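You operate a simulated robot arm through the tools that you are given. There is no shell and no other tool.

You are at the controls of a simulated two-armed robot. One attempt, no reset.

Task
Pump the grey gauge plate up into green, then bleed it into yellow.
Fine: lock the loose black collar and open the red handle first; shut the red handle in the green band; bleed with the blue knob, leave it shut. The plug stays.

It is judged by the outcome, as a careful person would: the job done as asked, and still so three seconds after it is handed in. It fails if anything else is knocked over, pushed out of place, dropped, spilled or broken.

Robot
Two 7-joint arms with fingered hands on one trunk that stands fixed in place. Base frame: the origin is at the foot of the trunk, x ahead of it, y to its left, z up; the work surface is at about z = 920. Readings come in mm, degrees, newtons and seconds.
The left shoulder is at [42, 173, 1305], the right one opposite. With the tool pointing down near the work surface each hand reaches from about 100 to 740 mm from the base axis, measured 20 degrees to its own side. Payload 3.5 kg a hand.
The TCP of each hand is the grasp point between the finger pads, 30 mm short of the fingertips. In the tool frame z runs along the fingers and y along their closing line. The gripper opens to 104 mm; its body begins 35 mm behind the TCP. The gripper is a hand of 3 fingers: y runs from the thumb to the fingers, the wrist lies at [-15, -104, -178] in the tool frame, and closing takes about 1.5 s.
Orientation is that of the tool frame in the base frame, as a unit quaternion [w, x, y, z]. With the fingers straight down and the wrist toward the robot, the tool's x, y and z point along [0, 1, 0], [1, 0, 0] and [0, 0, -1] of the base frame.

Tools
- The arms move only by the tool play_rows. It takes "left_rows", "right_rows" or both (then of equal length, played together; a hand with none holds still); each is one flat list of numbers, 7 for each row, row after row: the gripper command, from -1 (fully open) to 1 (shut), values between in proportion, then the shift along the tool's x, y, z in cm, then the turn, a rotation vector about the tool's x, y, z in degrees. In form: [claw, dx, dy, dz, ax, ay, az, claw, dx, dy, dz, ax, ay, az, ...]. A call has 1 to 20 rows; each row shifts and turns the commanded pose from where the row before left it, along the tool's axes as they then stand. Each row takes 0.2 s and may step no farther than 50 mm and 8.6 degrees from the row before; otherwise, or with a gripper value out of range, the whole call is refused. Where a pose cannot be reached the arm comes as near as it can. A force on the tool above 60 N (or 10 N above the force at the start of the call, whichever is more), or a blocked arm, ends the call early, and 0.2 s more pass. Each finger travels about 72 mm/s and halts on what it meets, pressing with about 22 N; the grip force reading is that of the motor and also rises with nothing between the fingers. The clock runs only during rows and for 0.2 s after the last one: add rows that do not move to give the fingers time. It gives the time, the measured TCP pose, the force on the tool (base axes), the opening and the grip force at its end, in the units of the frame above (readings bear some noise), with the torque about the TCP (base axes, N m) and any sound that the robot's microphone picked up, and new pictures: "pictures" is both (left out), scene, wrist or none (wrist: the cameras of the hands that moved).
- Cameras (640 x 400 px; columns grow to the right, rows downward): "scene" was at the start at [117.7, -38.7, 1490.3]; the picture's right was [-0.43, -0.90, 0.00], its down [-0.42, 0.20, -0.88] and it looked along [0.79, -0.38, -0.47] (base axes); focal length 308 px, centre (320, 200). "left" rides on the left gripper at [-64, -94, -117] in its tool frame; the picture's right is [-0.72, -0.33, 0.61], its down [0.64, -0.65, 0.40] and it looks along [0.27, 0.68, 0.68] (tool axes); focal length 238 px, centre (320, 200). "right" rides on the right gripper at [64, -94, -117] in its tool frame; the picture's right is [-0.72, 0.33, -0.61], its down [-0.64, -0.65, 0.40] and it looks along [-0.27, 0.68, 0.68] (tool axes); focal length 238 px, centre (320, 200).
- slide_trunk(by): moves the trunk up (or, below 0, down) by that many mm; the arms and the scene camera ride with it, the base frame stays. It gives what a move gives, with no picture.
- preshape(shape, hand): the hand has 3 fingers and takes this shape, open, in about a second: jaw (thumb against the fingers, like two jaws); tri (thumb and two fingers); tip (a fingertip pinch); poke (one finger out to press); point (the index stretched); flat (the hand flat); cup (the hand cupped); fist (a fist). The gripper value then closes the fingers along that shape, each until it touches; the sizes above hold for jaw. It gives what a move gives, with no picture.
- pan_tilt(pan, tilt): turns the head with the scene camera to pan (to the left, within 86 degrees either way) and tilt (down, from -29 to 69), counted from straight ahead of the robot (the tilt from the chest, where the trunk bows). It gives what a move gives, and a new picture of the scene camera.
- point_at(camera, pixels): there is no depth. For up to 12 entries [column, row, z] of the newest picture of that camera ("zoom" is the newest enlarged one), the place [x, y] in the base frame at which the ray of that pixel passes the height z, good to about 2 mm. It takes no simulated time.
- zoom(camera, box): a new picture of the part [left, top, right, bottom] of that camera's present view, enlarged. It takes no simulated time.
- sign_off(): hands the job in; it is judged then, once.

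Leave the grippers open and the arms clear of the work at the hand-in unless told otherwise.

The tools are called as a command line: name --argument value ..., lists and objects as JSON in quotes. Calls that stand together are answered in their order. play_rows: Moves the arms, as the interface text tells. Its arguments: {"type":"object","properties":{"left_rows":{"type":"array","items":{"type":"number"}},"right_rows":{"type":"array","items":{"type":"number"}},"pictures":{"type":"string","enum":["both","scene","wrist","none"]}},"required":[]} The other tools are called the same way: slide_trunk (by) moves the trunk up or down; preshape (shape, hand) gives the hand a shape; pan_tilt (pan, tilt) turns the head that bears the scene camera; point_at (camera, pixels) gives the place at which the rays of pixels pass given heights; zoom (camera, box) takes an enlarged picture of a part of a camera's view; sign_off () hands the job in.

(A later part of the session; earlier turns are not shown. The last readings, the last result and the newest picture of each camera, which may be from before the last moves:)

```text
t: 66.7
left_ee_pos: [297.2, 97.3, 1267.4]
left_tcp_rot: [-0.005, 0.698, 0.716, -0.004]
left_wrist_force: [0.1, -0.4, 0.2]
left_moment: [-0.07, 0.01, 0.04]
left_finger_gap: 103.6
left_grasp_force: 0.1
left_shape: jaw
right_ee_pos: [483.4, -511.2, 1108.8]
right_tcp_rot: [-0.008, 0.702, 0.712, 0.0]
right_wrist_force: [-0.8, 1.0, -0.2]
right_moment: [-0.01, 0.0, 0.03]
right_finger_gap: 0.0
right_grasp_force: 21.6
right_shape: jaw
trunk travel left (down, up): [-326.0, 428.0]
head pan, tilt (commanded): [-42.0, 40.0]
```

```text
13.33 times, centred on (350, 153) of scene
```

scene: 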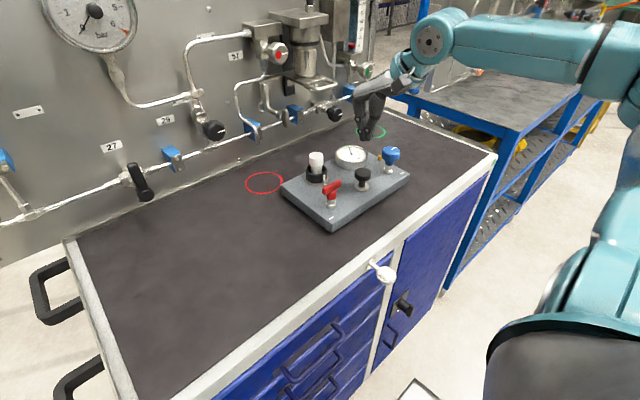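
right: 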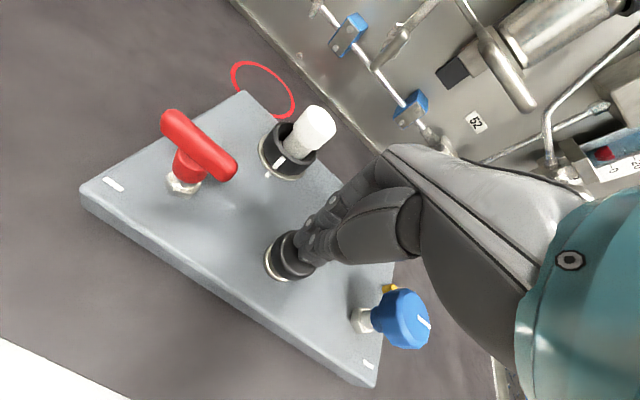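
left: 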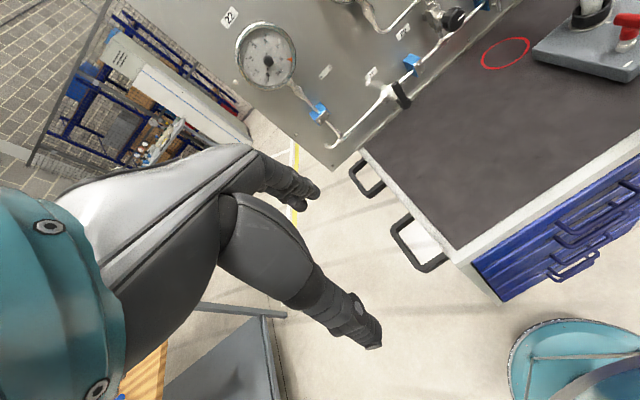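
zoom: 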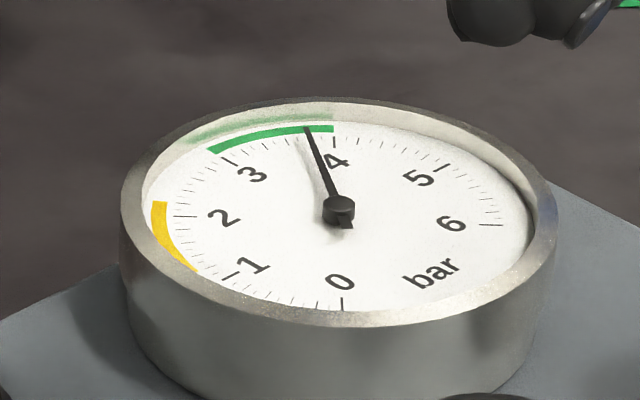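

It's at about 3.8 bar, well within green with margin for the slow leak. I'll go straight back to the red bar along the known path: over, down and close on it.

play_rows --right_rows '[0.6, 3.24, 0, 0, 0, 0, 0, 0.2, 3.24, 0, 0, 0, 0, 0, -0.2, 3.24, 0, 0, 0, 0, 0, -0.2, 0, 0, 2.8, 0, 0, 0, -0.2, 0, 0, 2.8, 0, 0, 0, -0.2, 0, 0, 1.6, 0, 0, 0, -0.2, 0, 0, 1.0, 0, 0, 0, 0.2, 0, 0, 0, 0, 0, 0, 0.6, 0, 0, 0, 0, 0, 0, 1, 0, 0, 0, 0, 0, 0, 1, 0, 0, 0, 0, 0, 0]'

zoom --camera "scene" --box '[300, 130, 390, 220]'

zoom --camera "right" --box '[220, 200, 360, 340]'

```text
t: 69.1
left_ee_pos: [296.7, 98.4, 1268.4]
left_tcp_rot: [-0.004, 0.698, 0.716, -0.004]
left_wrist_force: [-0.7, 0.4, 0.0]
left_moment: [-0.02, 0.01, 0.01]
left_finger_gap: 103.5
left_grasp_force: 0.0
left_shape: jaw
right_ee_pos: [482.9, -413.1, 1027.9]
right_tcp_rot: [-0.006, 0.702, 0.712, -0.002]
right_wrist_force: [0.3, 0.2, -0.6]
right_moment: [0.0, 0.0, 0.0]
right_finger_gap: 7.3
right_grasp_force: 21.6
right_shape: jaw
trunk travel left (down, up): [-326.0, 428.0]
head pan, tilt (commanded): [-42.0, 40.0]
```

scene: 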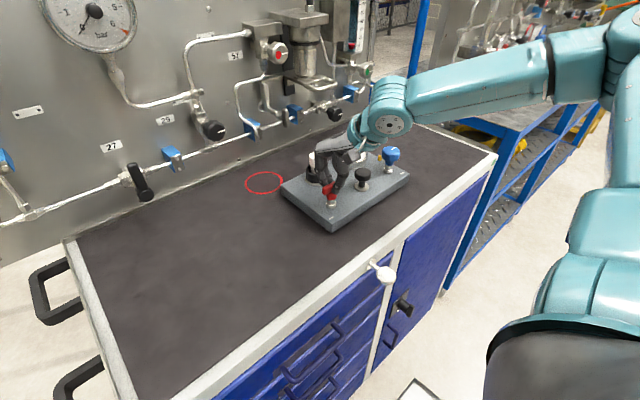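
right: 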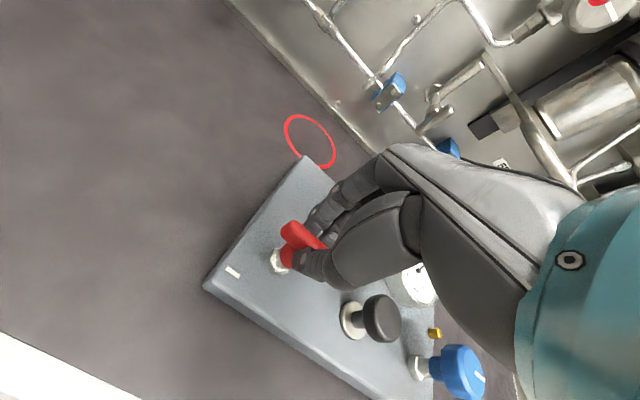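

```text
4.44 times, centred on (345, 175) of scene
```

zoom: 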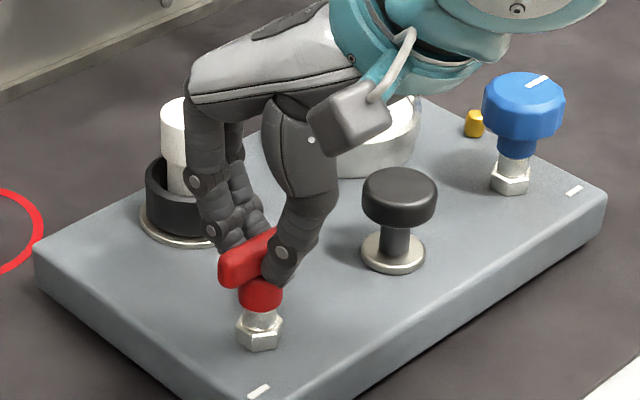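

```text
2.86 times, centred on (290, 270) of right
```

zoom: 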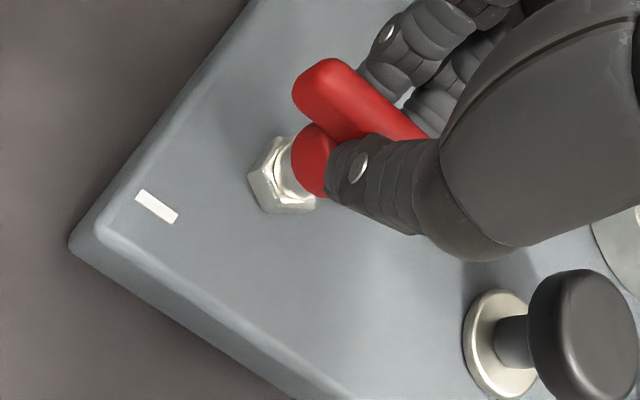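

The bar is gripped cleanly. I'll turn clockwise (back toward shut) 48° first.

play_rows --right_rows '[1, 0, 0, 0, 0, 0, 8, 1, 0, 0, 0, 0, 0, 8, 1, 0, 0, 0, 0, 0, 8, 1, 0, 0, 0, 0, 0, 8, 1, 0, 0, 0, 0, 0, 8, 1, 0, 0, 0, 0, 0, 8]'

zoom --camera "right" --box '[220, 200, 360, 340]'

zoom --camera "scene" --box '[300, 130, 390, 220]'

```text
t: 70.5
left_ee_pos: [297.0, 96.9, 1267.2]
left_tcp_rot: [-0.005, 0.697, 0.717, -0.005]
left_wrist_force: [0.8, 0.6, -0.2]
left_moment: [0.02, 0.0, -0.02]
left_finger_gap: 103.7
left_grasp_force: 0.1
left_shape: jaw
right_ee_pos: [482.4, -413.2, 1026.5]
right_tcp_rot: [-0.007, 0.931, 0.364, -0.004]
right_wrist_force: [3.6, 0.0, 0.1]
right_moment: [-0.04, -0.11, 0.06]
right_finger_gap: 7.5
right_grasp_force: 22.1
right_shape: jaw
trunk travel left (down, up): [-326.0, 428.0]
head pan, tilt (commanded): [-42.0, 40.0]
```

scene: 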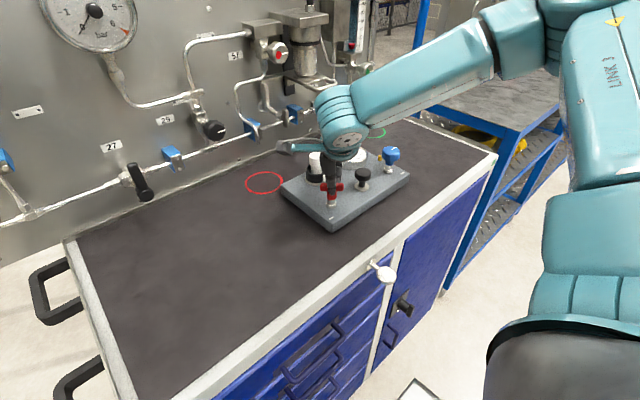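
right: 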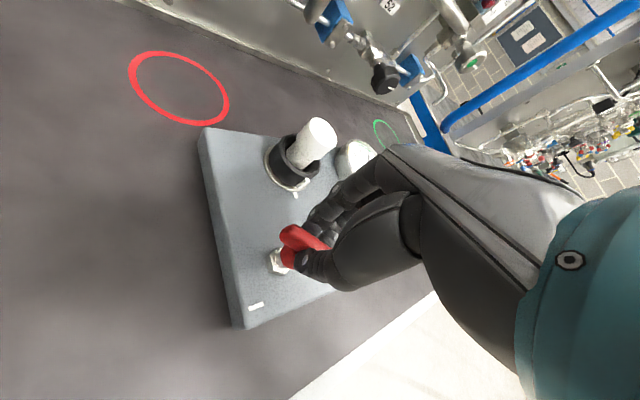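

```text
2.86 times, centred on (290, 270) of right
```

zoom: 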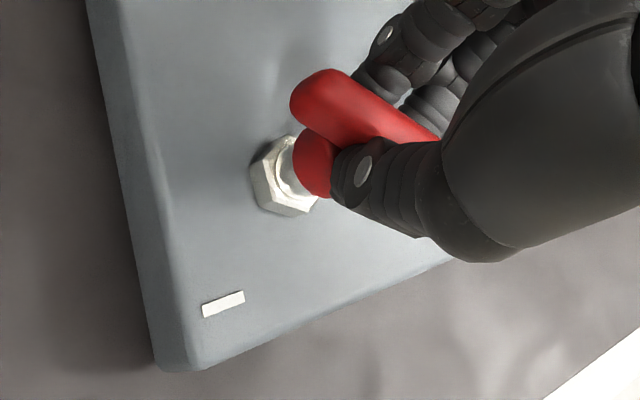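

```text
4.44 times, centred on (345, 175) of scene
```

zoom: 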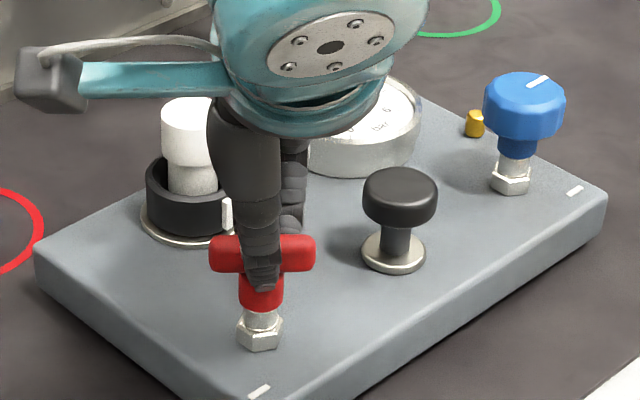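

The handle follows with 0.06 Nm. I'll turn the remaining 44° to its original closed position.

play_rows --right_rows '[1, 0, 0, 0, 0, 0, 8, 1, 0, 0, 0, 0, 0, 8, 1, 0, 0, 0, 0, 0, 8, 1, 0, 0, 0, 0, 0, 8, 1, 0, 0, 0, 0, 0, 8, 1, 0, 0, 0, 0, 0, 4, 1, 0, 0, 0, 0, 0, 0]'

zoom --camera "right" --box '[220, 200, 360, 340]'

zoom --camera "scene" --box '[300, 130, 390, 220]'

```text
t: 72.1
left_ee_pos: [297.5, 97.4, 1268.0]
left_tcp_rot: [-0.005, 0.697, 0.717, -0.005]
left_wrist_force: [-0.1, -0.2, 0.2]
left_moment: [-0.03, 0.03, -0.02]
left_finger_gap: 103.8
left_grasp_force: 0.0
left_shape: jaw
right_ee_pos: [481.5, -412.3, 1026.9]
right_tcp_rot: [-0.005, 1.0, -0.011, -0.005]
right_wrist_force: [6.9, -4.3, 2.2]
right_moment: [-0.15, -0.1, 0.09]
right_finger_gap: 7.7
right_grasp_force: 22.0
right_shape: jaw
trunk travel left (down, up): [-326.0, 428.0]
head pan, tilt (commanded): [-42.0, 40.0]
```

scene: 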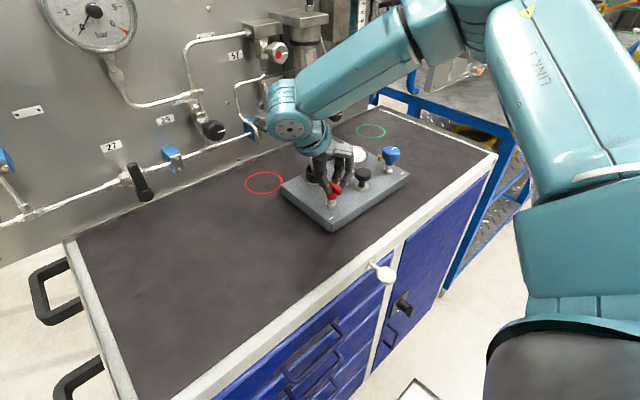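
right: 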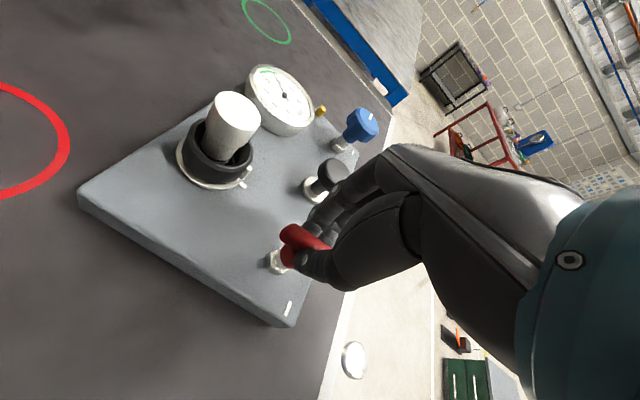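

```text
2.86 times, centred on (290, 270) of right
```

zoom: 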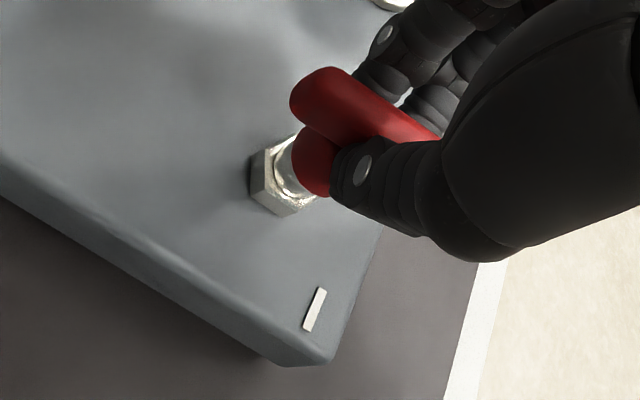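

```text
4.44 times, centred on (345, 175) of scene
```

zoom: 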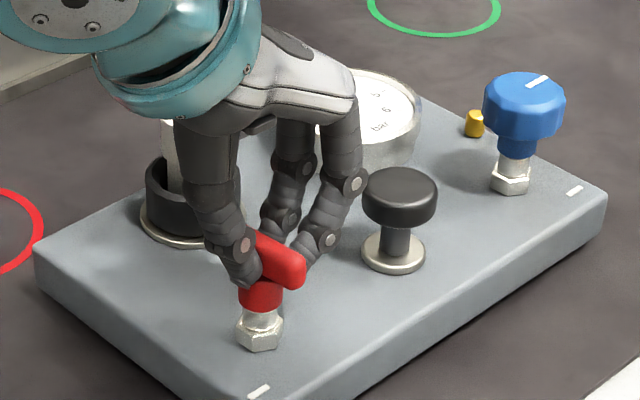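

The hand is back at 91°. I'll nudge 6° more to feel for the closed stop, and read the gauge through the right camera.

play_rows --right_rows '[1, 0, 0, 0, 0, 0, 3, 1, 0, 0, 0, 0, 0, 3, 1, 0, 0, 0, 0, 0, 0]'

zoom --camera "right" --box '[240, 55, 320, 145]'

zoom --camera "right" --box '[220, 200, 360, 340]'

zoom --camera "scene" --box '[300, 130, 390, 220]'

```text
t: 72.9
left_ee_pos: [297.7, 97.1, 1267.7]
left_tcp_rot: [-0.006, 0.698, 0.716, -0.004]
left_wrist_force: [-0.4, 0.1, 0.2]
left_moment: [0.01, 0.01, 0.01]
left_finger_gap: 103.4
left_grasp_force: 0.1
left_shape: jaw
right_ee_pos: [481.9, -413.7, 1026.6]
right_tcp_rot: [-0.005, 0.998, -0.062, -0.006]
right_wrist_force: [6.8, -5.9, 3.0]
right_moment: [-0.19, -0.16, 0.09]
right_finger_gap: 7.3
right_grasp_force: 21.7
right_shape: jaw
trunk travel left (down, up): [-326.0, 428.0]
head pan, tilt (commanded): [-42.0, 40.0]
```

scene: 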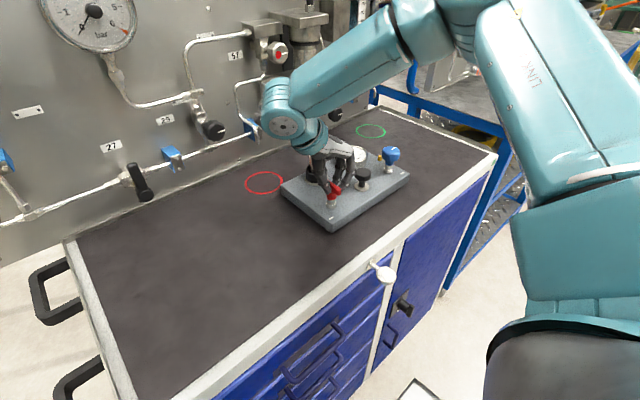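
right: 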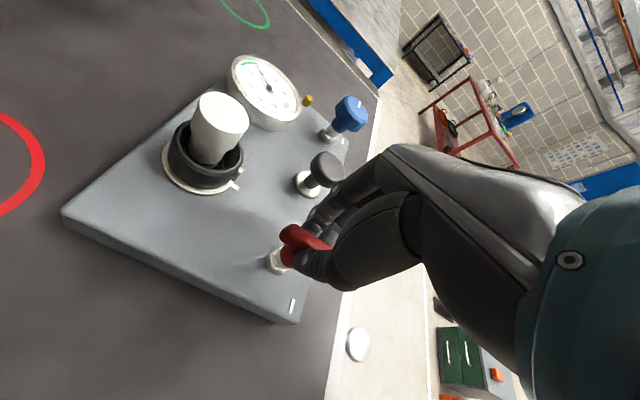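

```text
4.44 times, centred on (280, 100) of right
```

zoom: 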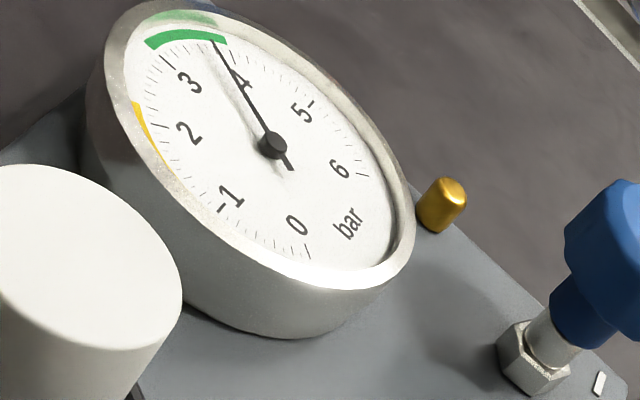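

```text
2.86 times, centred on (290, 270) of right
```

zoom: 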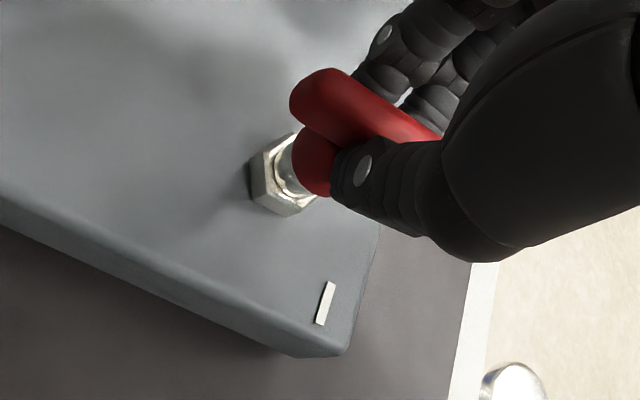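

```text
4.44 times, centred on (345, 175) of scene
```

zoom: 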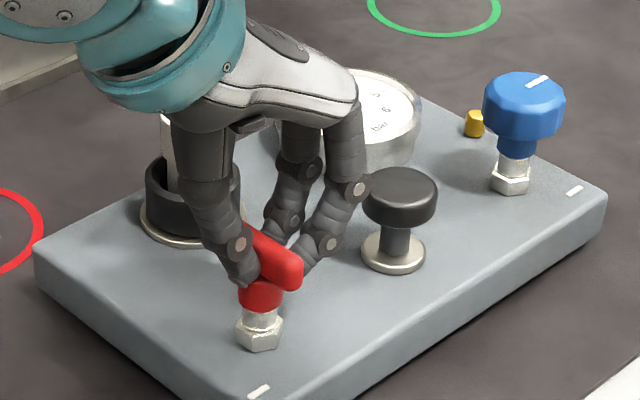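

There's still no hard stop, only light friction, and the gauge is in green (about 3.8). I'll turn back 6° so the bar sits exactly where it started (shut), then release and lift.

play_rows --right_rows '[1, 0, 0, 0, 0, 0, -3, 1, 0, 0, 0, 0, 0, -2.5, 1, 0, 0, 0, 0, 0, 0, 0.6, 0, 0, 0, 0, 0, 0, 0.2, 0, 0, 0, 0, 0, 0, -0.2, 0, 0, 0, 0, 0, 0, -0.2, 0, 0, -2, 0, 0, 0, -0.2, 0, 0, -3, 0, 0, 0, -0.2, 0, 0, -4, 0, 0, 0, -0.2, 0, 0, 0, 0, 0, 0]'

zoom --camera "scene" --box '[280, 135, 420, 235]'

zoom --camera "right" --box '[160, 80, 320, 340]'

zoom --camera "right" --box '[210, 90, 290, 180]'

```text
t: 75.1
left_ee_pos: [297.2, 98.1, 1267.5]
left_tcp_rot: [-0.006, 0.697, 0.717, -0.003]
left_wrist_force: [0.6, -0.6, 0.1]
left_moment: [0.02, 0.02, 0.02]
left_finger_gap: 103.7
left_grasp_force: 0.1
left_shape: jaw
right_ee_pos: [482.7, -411.6, 1116.7]
right_tcp_rot: [-0.005, 1.0, -0.014, -0.006]
right_wrist_force: [0.1, -0.3, 0.1]
right_moment: [-0.01, -0.01, 0.01]
right_finger_gap: 62.2
right_grasp_force: 0.1
right_shape: jaw
trunk travel left (down, up): [-326.0, 428.0]
head pan, tilt (commanded): [-42.0, 40.0]
```

scene: 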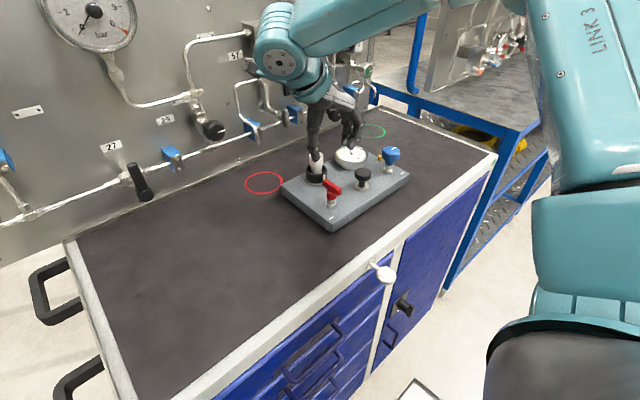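
right: 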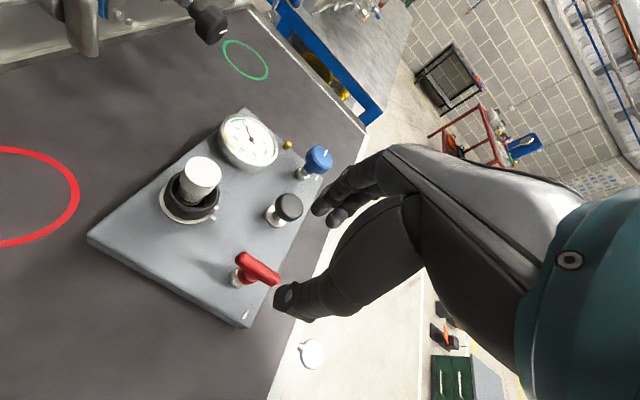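

```text
4.00 times, centred on (350, 185) of scene
```

zoom: 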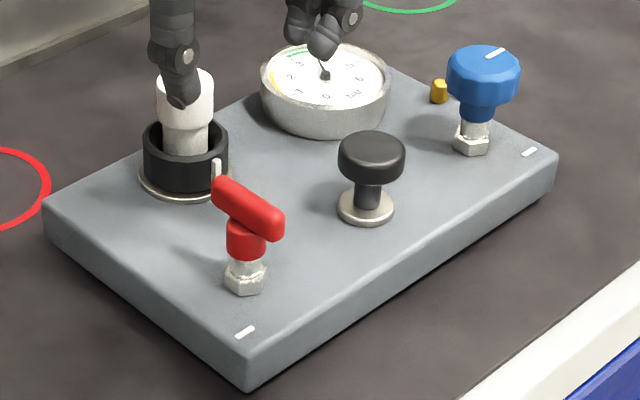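

```text
1.54 times, centred on (240, 210) of right
```

zoom: 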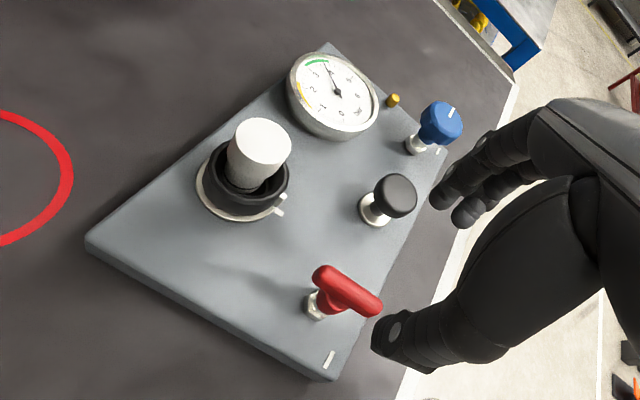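

```text
4.44 times, centred on (250, 135) of right
```

zoom: 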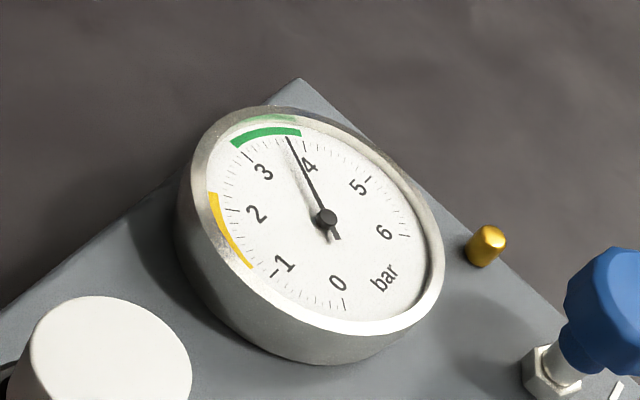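

The handle is shut, back at its original angle, and the gauge holds at about 3.75 in the green. Next is the blue bleed knob, so I'll triangulate its centre.

zoom --camera "right" --box '[295, 135, 345, 190]'

point_at --camera "scene" --pixels '[[391, 150.75, 1005], [391, 150.75, 1013], [391, 150.75, 1020], [388, 170, 952], [380, 158, 965]]'

zoom --camera "scene" --box '[372, 138, 410, 180]'

```text
7.27 times, centred on (320, 162) of right
```

zoom: 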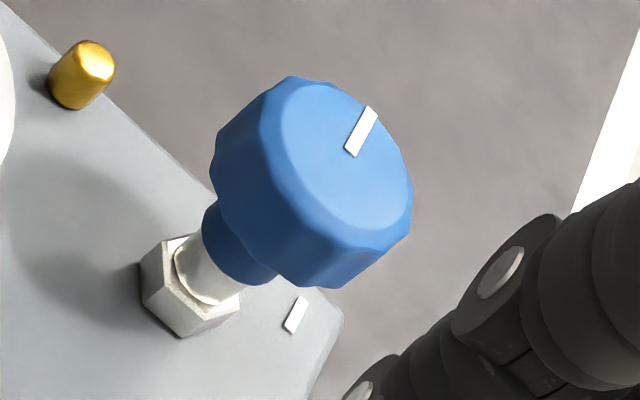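

```text
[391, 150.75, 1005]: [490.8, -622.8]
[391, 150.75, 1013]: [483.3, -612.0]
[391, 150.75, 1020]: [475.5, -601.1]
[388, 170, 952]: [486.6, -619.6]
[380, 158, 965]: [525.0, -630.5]
```

```text
9.52 times, centred on (391, 159) of scene
```

zoom: 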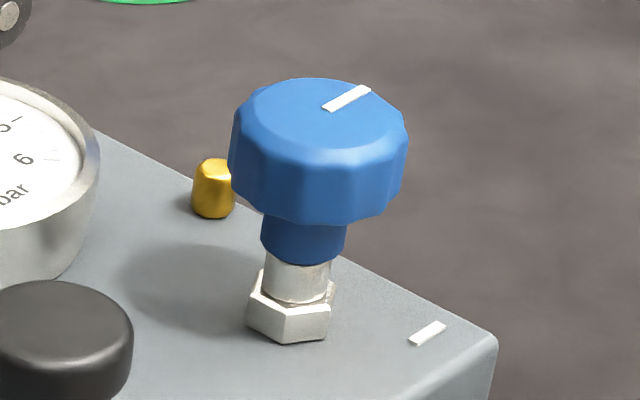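

point_at --camera "right" --pixels '[[323.2, 155.8, 1005], [323.2, 155.8, 1013], [323.2, 155.8, 1020], [301.3, 175.5, 955]]'

```text
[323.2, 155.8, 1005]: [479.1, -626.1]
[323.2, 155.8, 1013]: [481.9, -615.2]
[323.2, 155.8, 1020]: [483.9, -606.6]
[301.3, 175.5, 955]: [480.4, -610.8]
```

The blue knob's centre is at (482, -613) and its top is at z≈1013. I'll move above it, turn the hand to about 65° and open wide.

play_rows --right_rows '[-0.5, 0.1, 4.02, 0, 0, 0, 0, -0.5, 0.1, 4.02, 0, 0, 0, 0, -0.5, 0.1, 4.02, 0, 0, 0, 0, -0.5, 0.1, 4.02, 0, 0, 0, 0, -0.5, 0.1, 4.02, 0, 0, 0, 0, -0.5, 0, 0, 0, 0, 0, -6.7, -0.5, 0, 0, 0, 0, 0, -6.7, -0.5, 0, 0, 0, 0, 0, -6.7, -0.5, 0, 0, 0, 0, 0, -6.7, -0.5, 0, 0, 0, 0, 0, 0]'

zoom --camera "scene" --box '[310, 90, 430, 200]'

zoom --camera "right" --box '[160, 160, 380, 360]'

```text
t: 77.3
left_ee_pos: [297.1, 98.8, 1266.3]
left_tcp_rot: [-0.005, 0.698, 0.716, -0.003]
left_wrist_force: [-0.3, 0.2, 0.1]
left_moment: [-0.01, -0.04, -0.02]
left_finger_gap: 103.8
left_grasp_force: 0.0
left_shape: jaw
right_ee_pos: [482.5, -615.0, 1116.2]
right_tcp_rot: [-0.005, 0.976, 0.218, -0.003]
right_wrist_force: [-0.2, 1.2, -0.8]
right_moment: [0.0, -0.02, 0.0]
right_finger_gap: 77.8
right_grasp_force: 0.1
right_shape: jaw
trunk travel left (down, up): [-326.0, 428.0]
head pan, tilt (commanded): [-42.0, 40.0]
```

scene: 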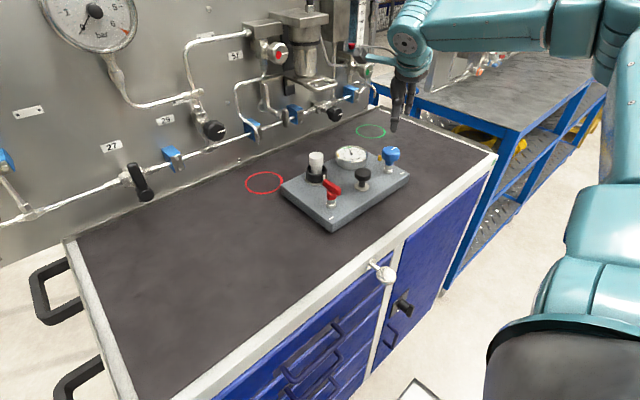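
right: 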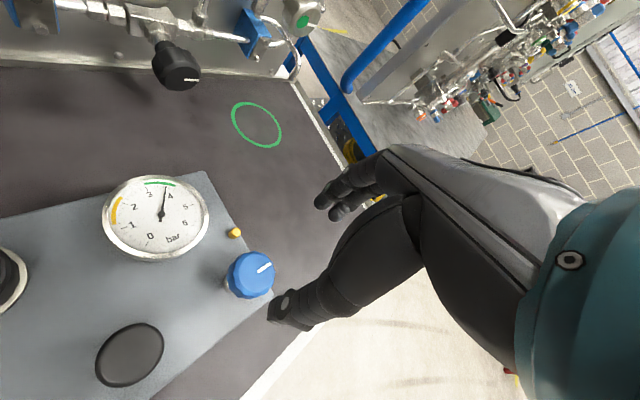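

```text
3.64 times, centred on (370, 145) of scene
```

zoom: 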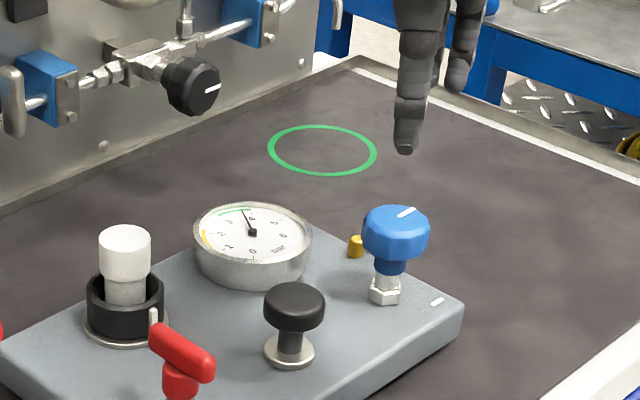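

```text
2.00 times, centred on (270, 260) of right
```

zoom: 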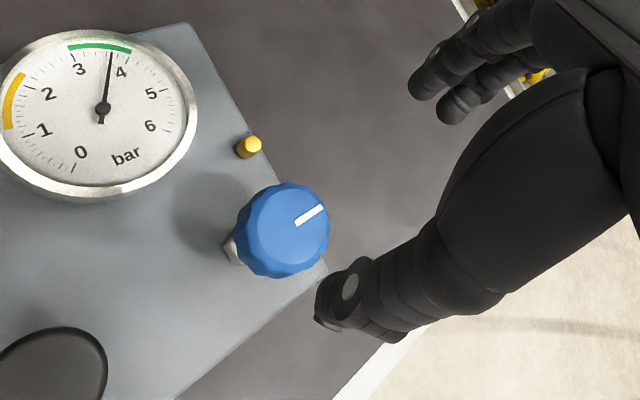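

From here the right camera reads the gauge well (about 3.7). I'll lower around the blue knob to TCP z≈1018.

play_rows --right_rows '[-0.75, 0.04, -0.2, 2.5, 0, 0, 0, -0.75, 0, 0, 2.5, 0, 0, 0, -0.75, 0, 0, 2, 0, 0, 0, -0.75, 0, 0, 1.5, 0, 0, 0, -0.75, 0, 0, 1.2, 0, 0, 0, -0.75, 0, 0, 0, 0, 0, 0]'

zoom --camera "scene" --box '[330, 110, 430, 200]'

zoom --camera "right" --box '[160, 160, 380, 360]'

```text
t: 78.7
left_ee_pos: [296.4, 98.5, 1268.7]
left_tcp_rot: [-0.004, 0.698, 0.716, -0.004]
left_wrist_force: [0.0, 0.2, 0.1]
left_moment: [-0.02, 0.0, 0.01]
left_finger_gap: 103.5
left_grasp_force: 0.1
left_shape: jaw
right_ee_pos: [481.3, -611.7, 1018.4]
right_tcp_rot: [-0.005, 0.976, 0.218, -0.004]
right_wrist_force: [-0.3, 0.2, 0.2]
right_moment: [-0.01, 0.03, 0.01]
right_finger_gap: 90.9
right_grasp_force: 0.0
right_shape: jaw
trunk travel left (down, up): [-326.0, 428.0]
head pan, tilt (commanded): [-42.0, 40.0]
```

scene: 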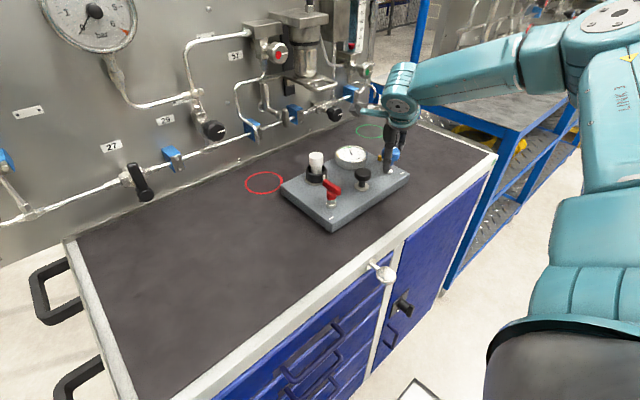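
right: 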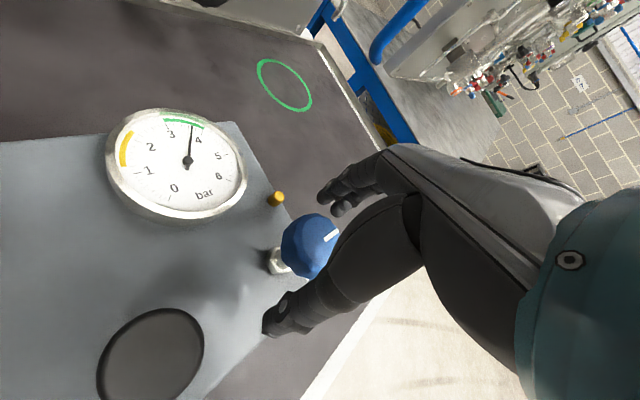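

```text
4.44 times, centred on (380, 155) of scene
```

zoom: 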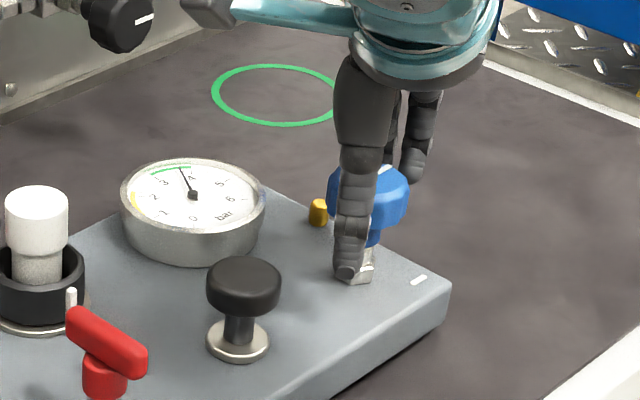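

```text
2.00 times, centred on (270, 260) of right
```

zoom: 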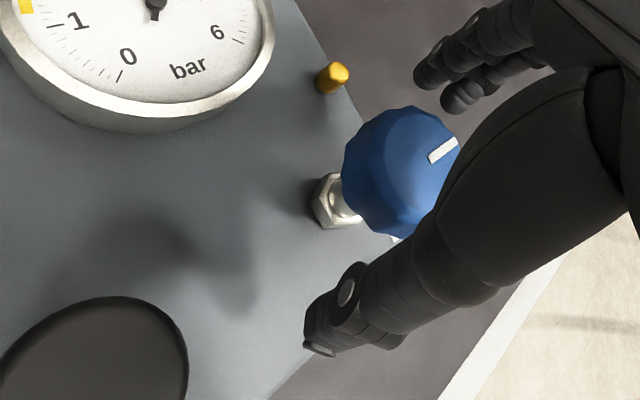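

The hand is around the knob, which is between the thumb and the fingers. I'll close on it.

play_rows --right_rows '[-0.4, 0, 0.1, 0, 0, 0, 0, -0.1, 0, 0, 0, 0, 0, 0, 0.3, 0, 0, 0, 0, 0, 0, 0.7, 0, 0, 0, 0, 0, 0, 1, 0, 0, 0, 0, 0, 0, 1, 0, 0, 0, 0, 0, 0]'

zoom --camera "scene" --box '[330, 110, 430, 200]'

zoom --camera "right" --box '[90, 90, 370, 330]'

```text
t: 80.1
left_ee_pos: [296.1, 97.1, 1267.7]
left_tcp_rot: [-0.004, 0.697, 0.717, -0.004]
left_wrist_force: [0.2, 0.4, 0.3]
left_moment: [0.01, 0.01, 0.01]
left_finger_gap: 103.6
left_grasp_force: 0.1
left_shape: jaw
right_ee_pos: [480.0, -613.4, 1017.4]
right_tcp_rot: [-0.007, 0.976, 0.216, -0.005]
right_wrist_force: [-3.0, 8.0, 0.3]
right_moment: [0.15, 0.11, -0.02]
right_finger_gap: 29.6
right_grasp_force: 21.7
right_shape: jaw
trunk travel left (down, up): [-326.0, 428.0]
head pan, tilt (commanded): [-42.0, 40.0]
```

scene: 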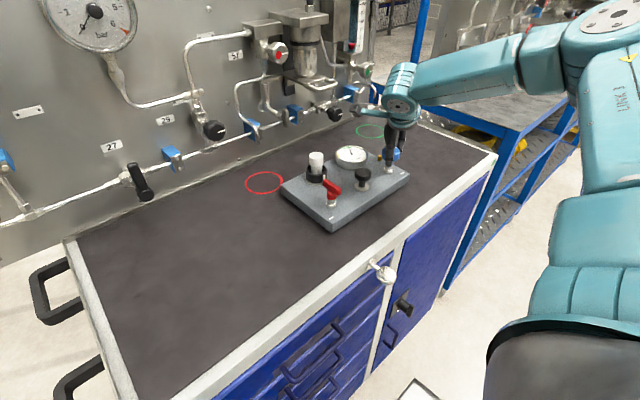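
right: 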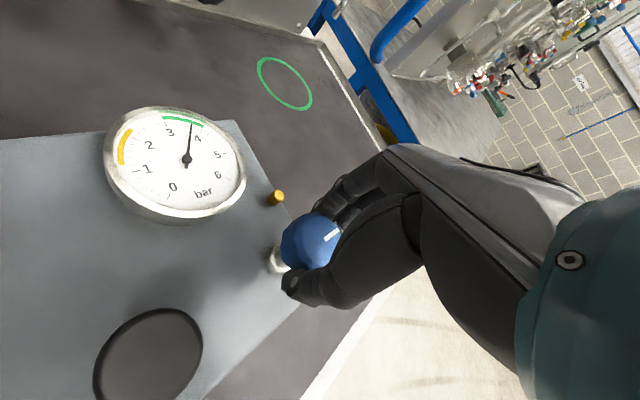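

```text
4.44 times, centred on (380, 155) of scene
```

zoom: 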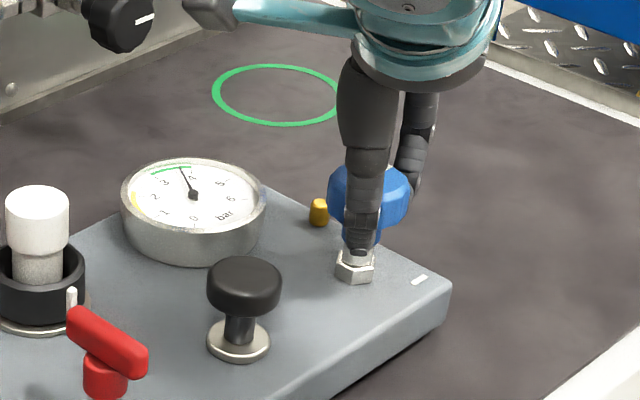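

```text
1.67 times, centred on (230, 210) of right
```

zoom: 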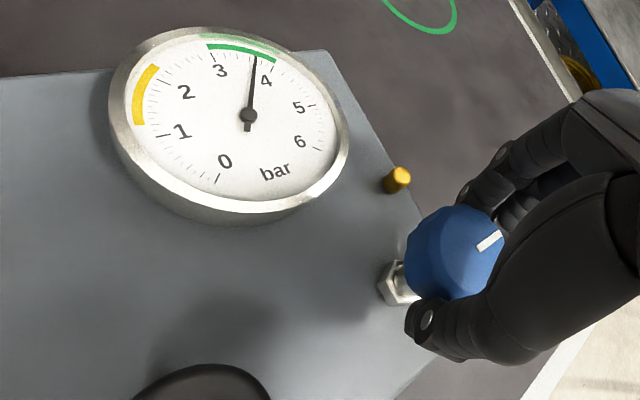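

The knob is held, and the gauge is visible in both views at about 3.7. I'll try a small counter-clockwise turn of 8° and watch the needle and the torque.

play_rows --right_rows '[1, 0, 0, 0, 0, 0, -4, 1, 0, 0, 0, 0, 0, -4, 1, 0, 0, 0, 0, 0, 0]'

zoom --camera "right" --box '[90, 90, 370, 330]'

zoom --camera "scene" --box '[330, 138, 370, 168]'

```text
t: 80.9
left_ee_pos: [297.1, 97.7, 1267.8]
left_tcp_rot: [-0.004, 0.698, 0.716, -0.004]
left_wrist_force: [0.4, 0.7, 0.1]
left_moment: [0.0, 0.0, -0.01]
left_finger_gap: 103.7
left_grasp_force: 0.0
left_shape: jaw
right_ee_pos: [480.0, -613.6, 1017.0]
right_tcp_rot: [-0.007, 0.958, 0.286, -0.005]
right_wrist_force: [-4.5, 10.8, -0.1]
right_moment: [0.16, 0.07, -0.05]
right_finger_gap: 29.4
right_grasp_force: 22.1
right_shape: jaw
trunk travel left (down, up): [-326.0, 428.0]
head pan, tilt (commanded): [-42.0, 40.0]
```

scene: 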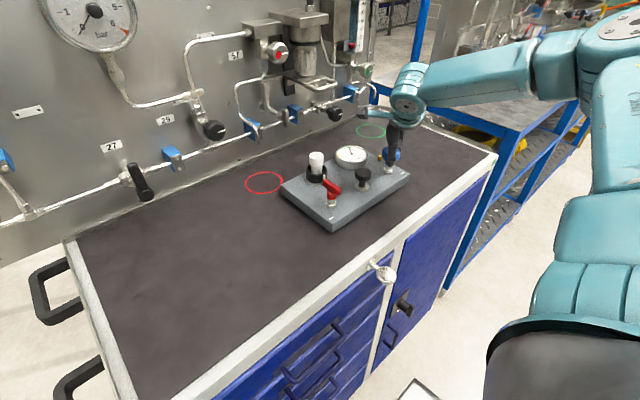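
right: 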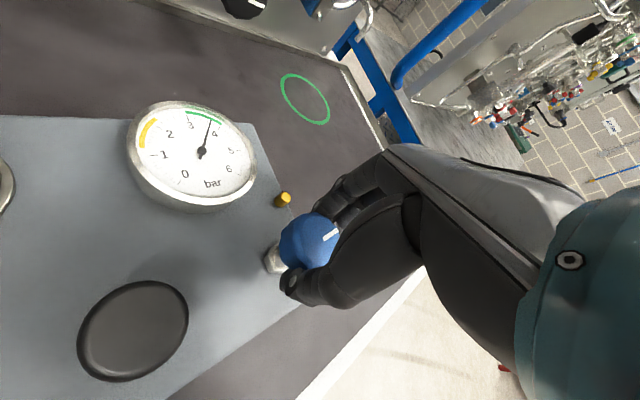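

```text
1.67 times, centred on (230, 210) of right
```

zoom: 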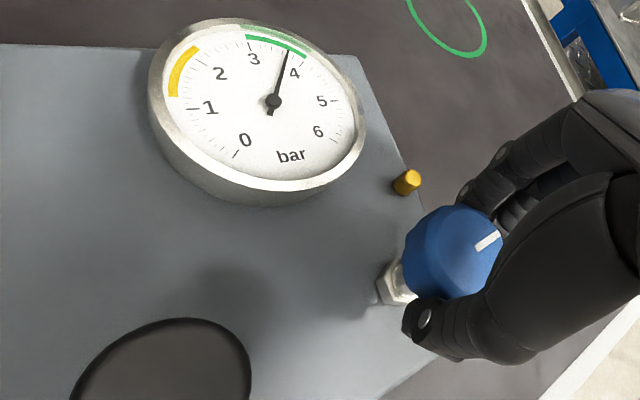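

```text
13.33 times, centred on (350, 153) of scene
```

zoom: 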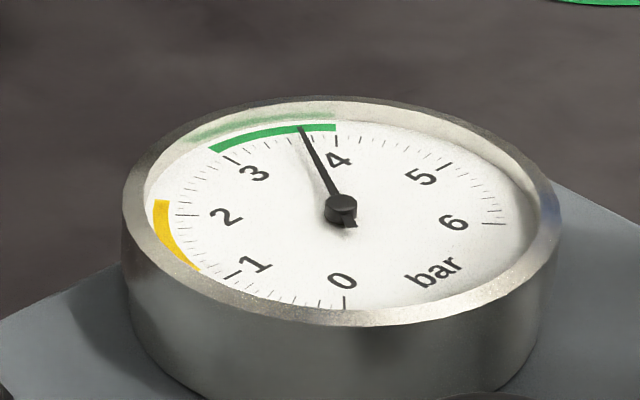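

The knob follows easily and the needle is still at 3.7, so it's not bleeding yet. I'll go another 10° counter-clockwise.

play_rows --right_rows '[1, 0, 0, 0, 0, 0, -5, 1, 0, 0, 0, 0, 0, -5, 1, 0, 0, 0, 0, 0, 0]'

zoom --camera "scene" --box '[330, 138, 370, 168]'

zoom --camera "right" --box '[90, 90, 370, 330]'

```text
t: 81.7
left_ee_pos: [298.0, 98.1, 1267.3]
left_tcp_rot: [-0.005, 0.698, 0.716, -0.003]
left_wrist_force: [-0.2, 0.1, -0.2]
left_moment: [0.0, -0.02, -0.01]
left_finger_gap: 103.8
left_grasp_force: 0.1
left_shape: jaw
right_ee_pos: [481.1, -611.9, 1017.3]
right_tcp_rot: [-0.007, 0.93, 0.368, -0.003]
right_wrist_force: [-0.8, 8.3, 0.4]
right_moment: [0.12, 0.01, -0.05]
right_finger_gap: 29.3
right_grasp_force: 22.0
right_shape: jaw
trunk travel left (down, up): [-326.0, 428.0]
head pan, tilt (commanded): [-42.0, 40.0]
```

scene: 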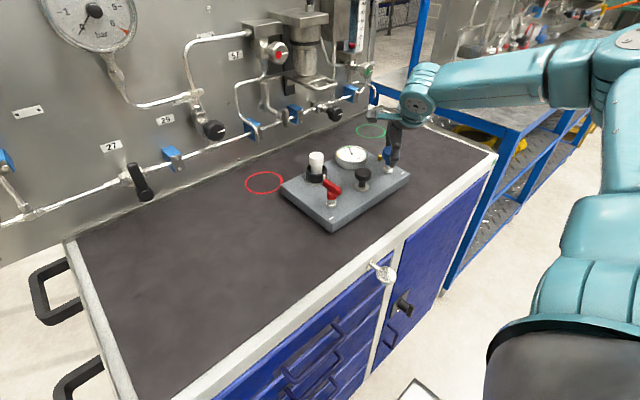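
right: 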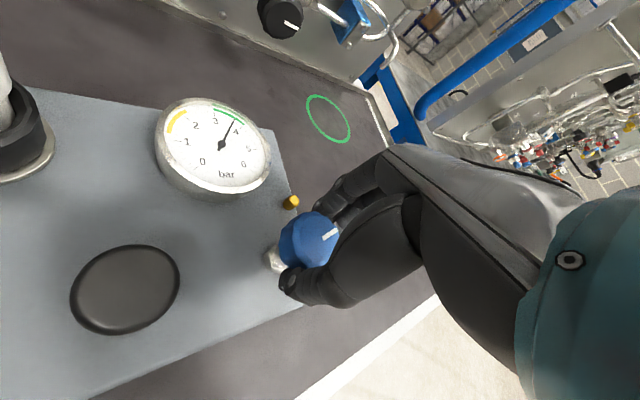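

```text
13.33 times, centred on (350, 153) of scene
```

zoom: 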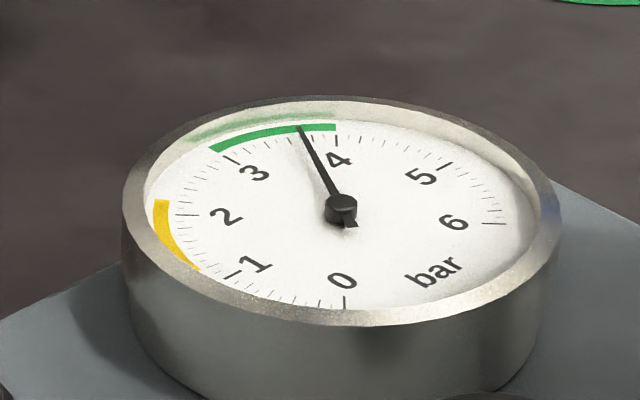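

```text
1.67 times, centred on (230, 210) of right
```

zoom: 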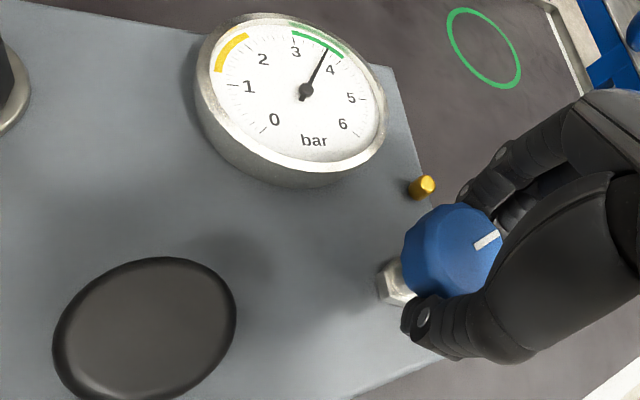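

Still 3.7 at about 18° open. I'll go another 10°.

play_rows --right_rows '[1, 0, 0, 0, 0, 0, -5, 1, 0, 0, 0, 0, 0, -5, 1, 0, 0, 0, 0, 0, 0]'

zoom --camera "scene" --box '[330, 138, 370, 168]'

zoom --camera "right" --box '[90, 90, 370, 330]'

```text
t: 82.5
left_ee_pos: [297.4, 97.9, 1267.6]
left_tcp_rot: [-0.005, 0.698, 0.716, -0.005]
left_wrist_force: [-0.4, 0.8, -0.6]
left_moment: [-0.01, -0.02, 0.03]
left_finger_gap: 103.7
left_grasp_force: 0.1
left_shape: jaw
right_ee_pos: [480.9, -612.8, 1018.2]
right_tcp_rot: [-0.008, 0.894, 0.448, -0.003]
right_wrist_force: [-0.2, 8.3, 0.2]
right_moment: [0.11, -0.01, -0.06]
right_finger_gap: 29.2
right_grasp_force: 22.2
right_shape: jaw
trunk travel left (down, up): [-326.0, 428.0]
head pan, tilt (commanded): [-42.0, 40.0]
```

scene: 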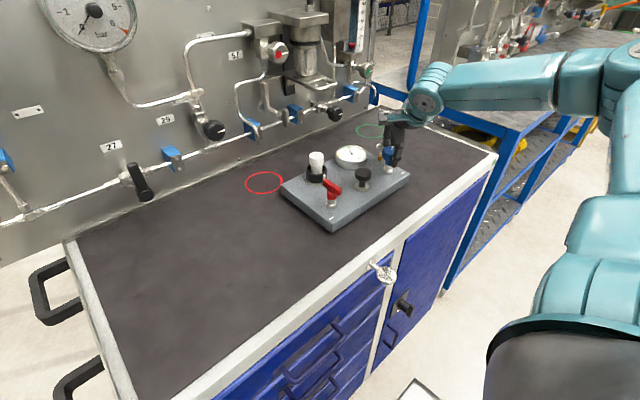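
right: 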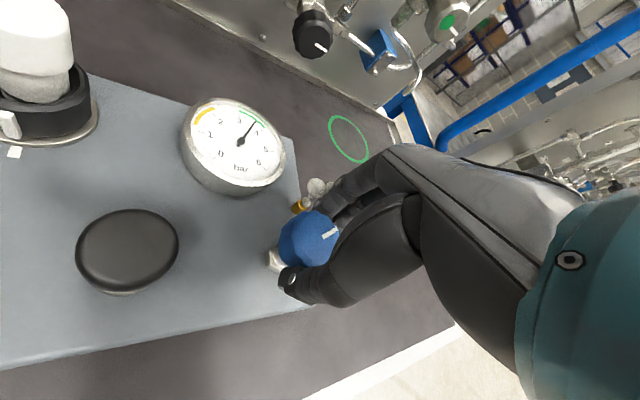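

```text
13.33 times, centred on (350, 153) of scene
```

zoom: 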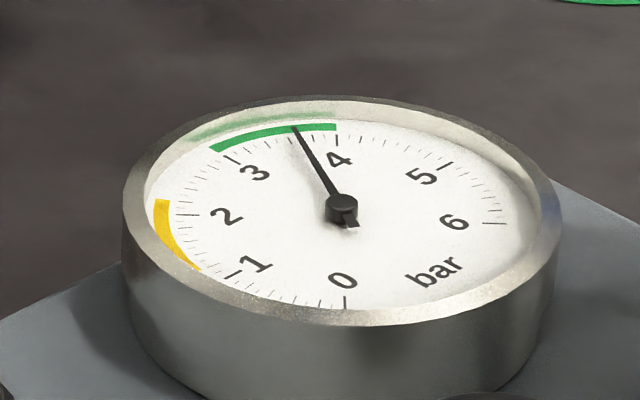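

```text
1.67 times, centred on (230, 210) of right
```

zoom: 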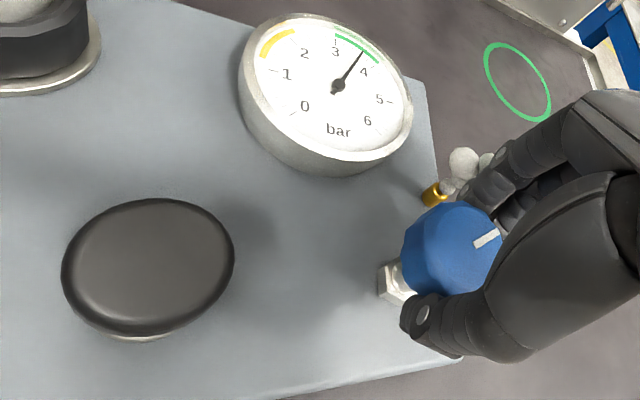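

White puffs are coming from the brass outlet, so it's bleeding, and the needle is at about 3.6. I'll hold here for 0.8 s to measure the rate.

play_rows --right_rows '[1, 0, 0, 0, 0, 0, 0, 1, 0, 0, 0, 0, 0, 0, 1, 0, 0, 0, 0, 0, 0]' --pictures "none"

zoom --camera "scene" --box '[330, 138, 370, 168]'

```text
t: 83.3
left_ee_pos: [297.4, 98.2, 1266.2]
left_tcp_rot: [-0.006, 0.697, 0.717, -0.005]
left_wrist_force: [-0.6, -1.3, 0.5]
left_moment: [0.05, -0.01, -0.01]
left_finger_gap: 103.6
left_grasp_force: 0.0
left_shape: jaw
right_ee_pos: [481.1, -613.8, 1017.6]
right_tcp_rot: [-0.007, 0.895, 0.447, -0.004]
right_wrist_force: [1.3, 7.1, 0.0]
right_moment: [0.07, 0.01, -0.07]
right_finger_gap: 29.1
right_grasp_force: 21.4
right_shape: jaw
trunk travel left (down, up): [-326.0, 428.0]
head pan, tilt (commanded): [-42.0, 40.0]
```

```text
13.33 times, centred on (350, 153) of scene
```

zoom: 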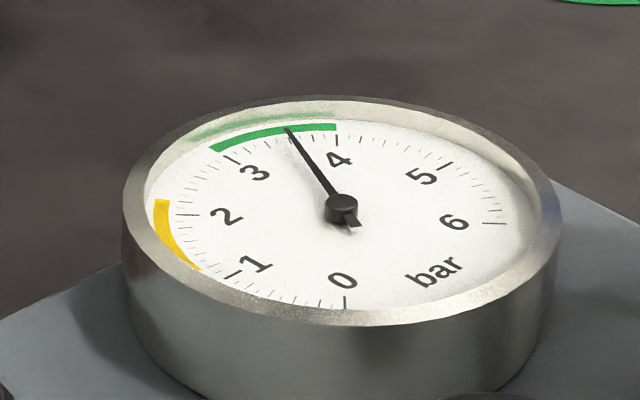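

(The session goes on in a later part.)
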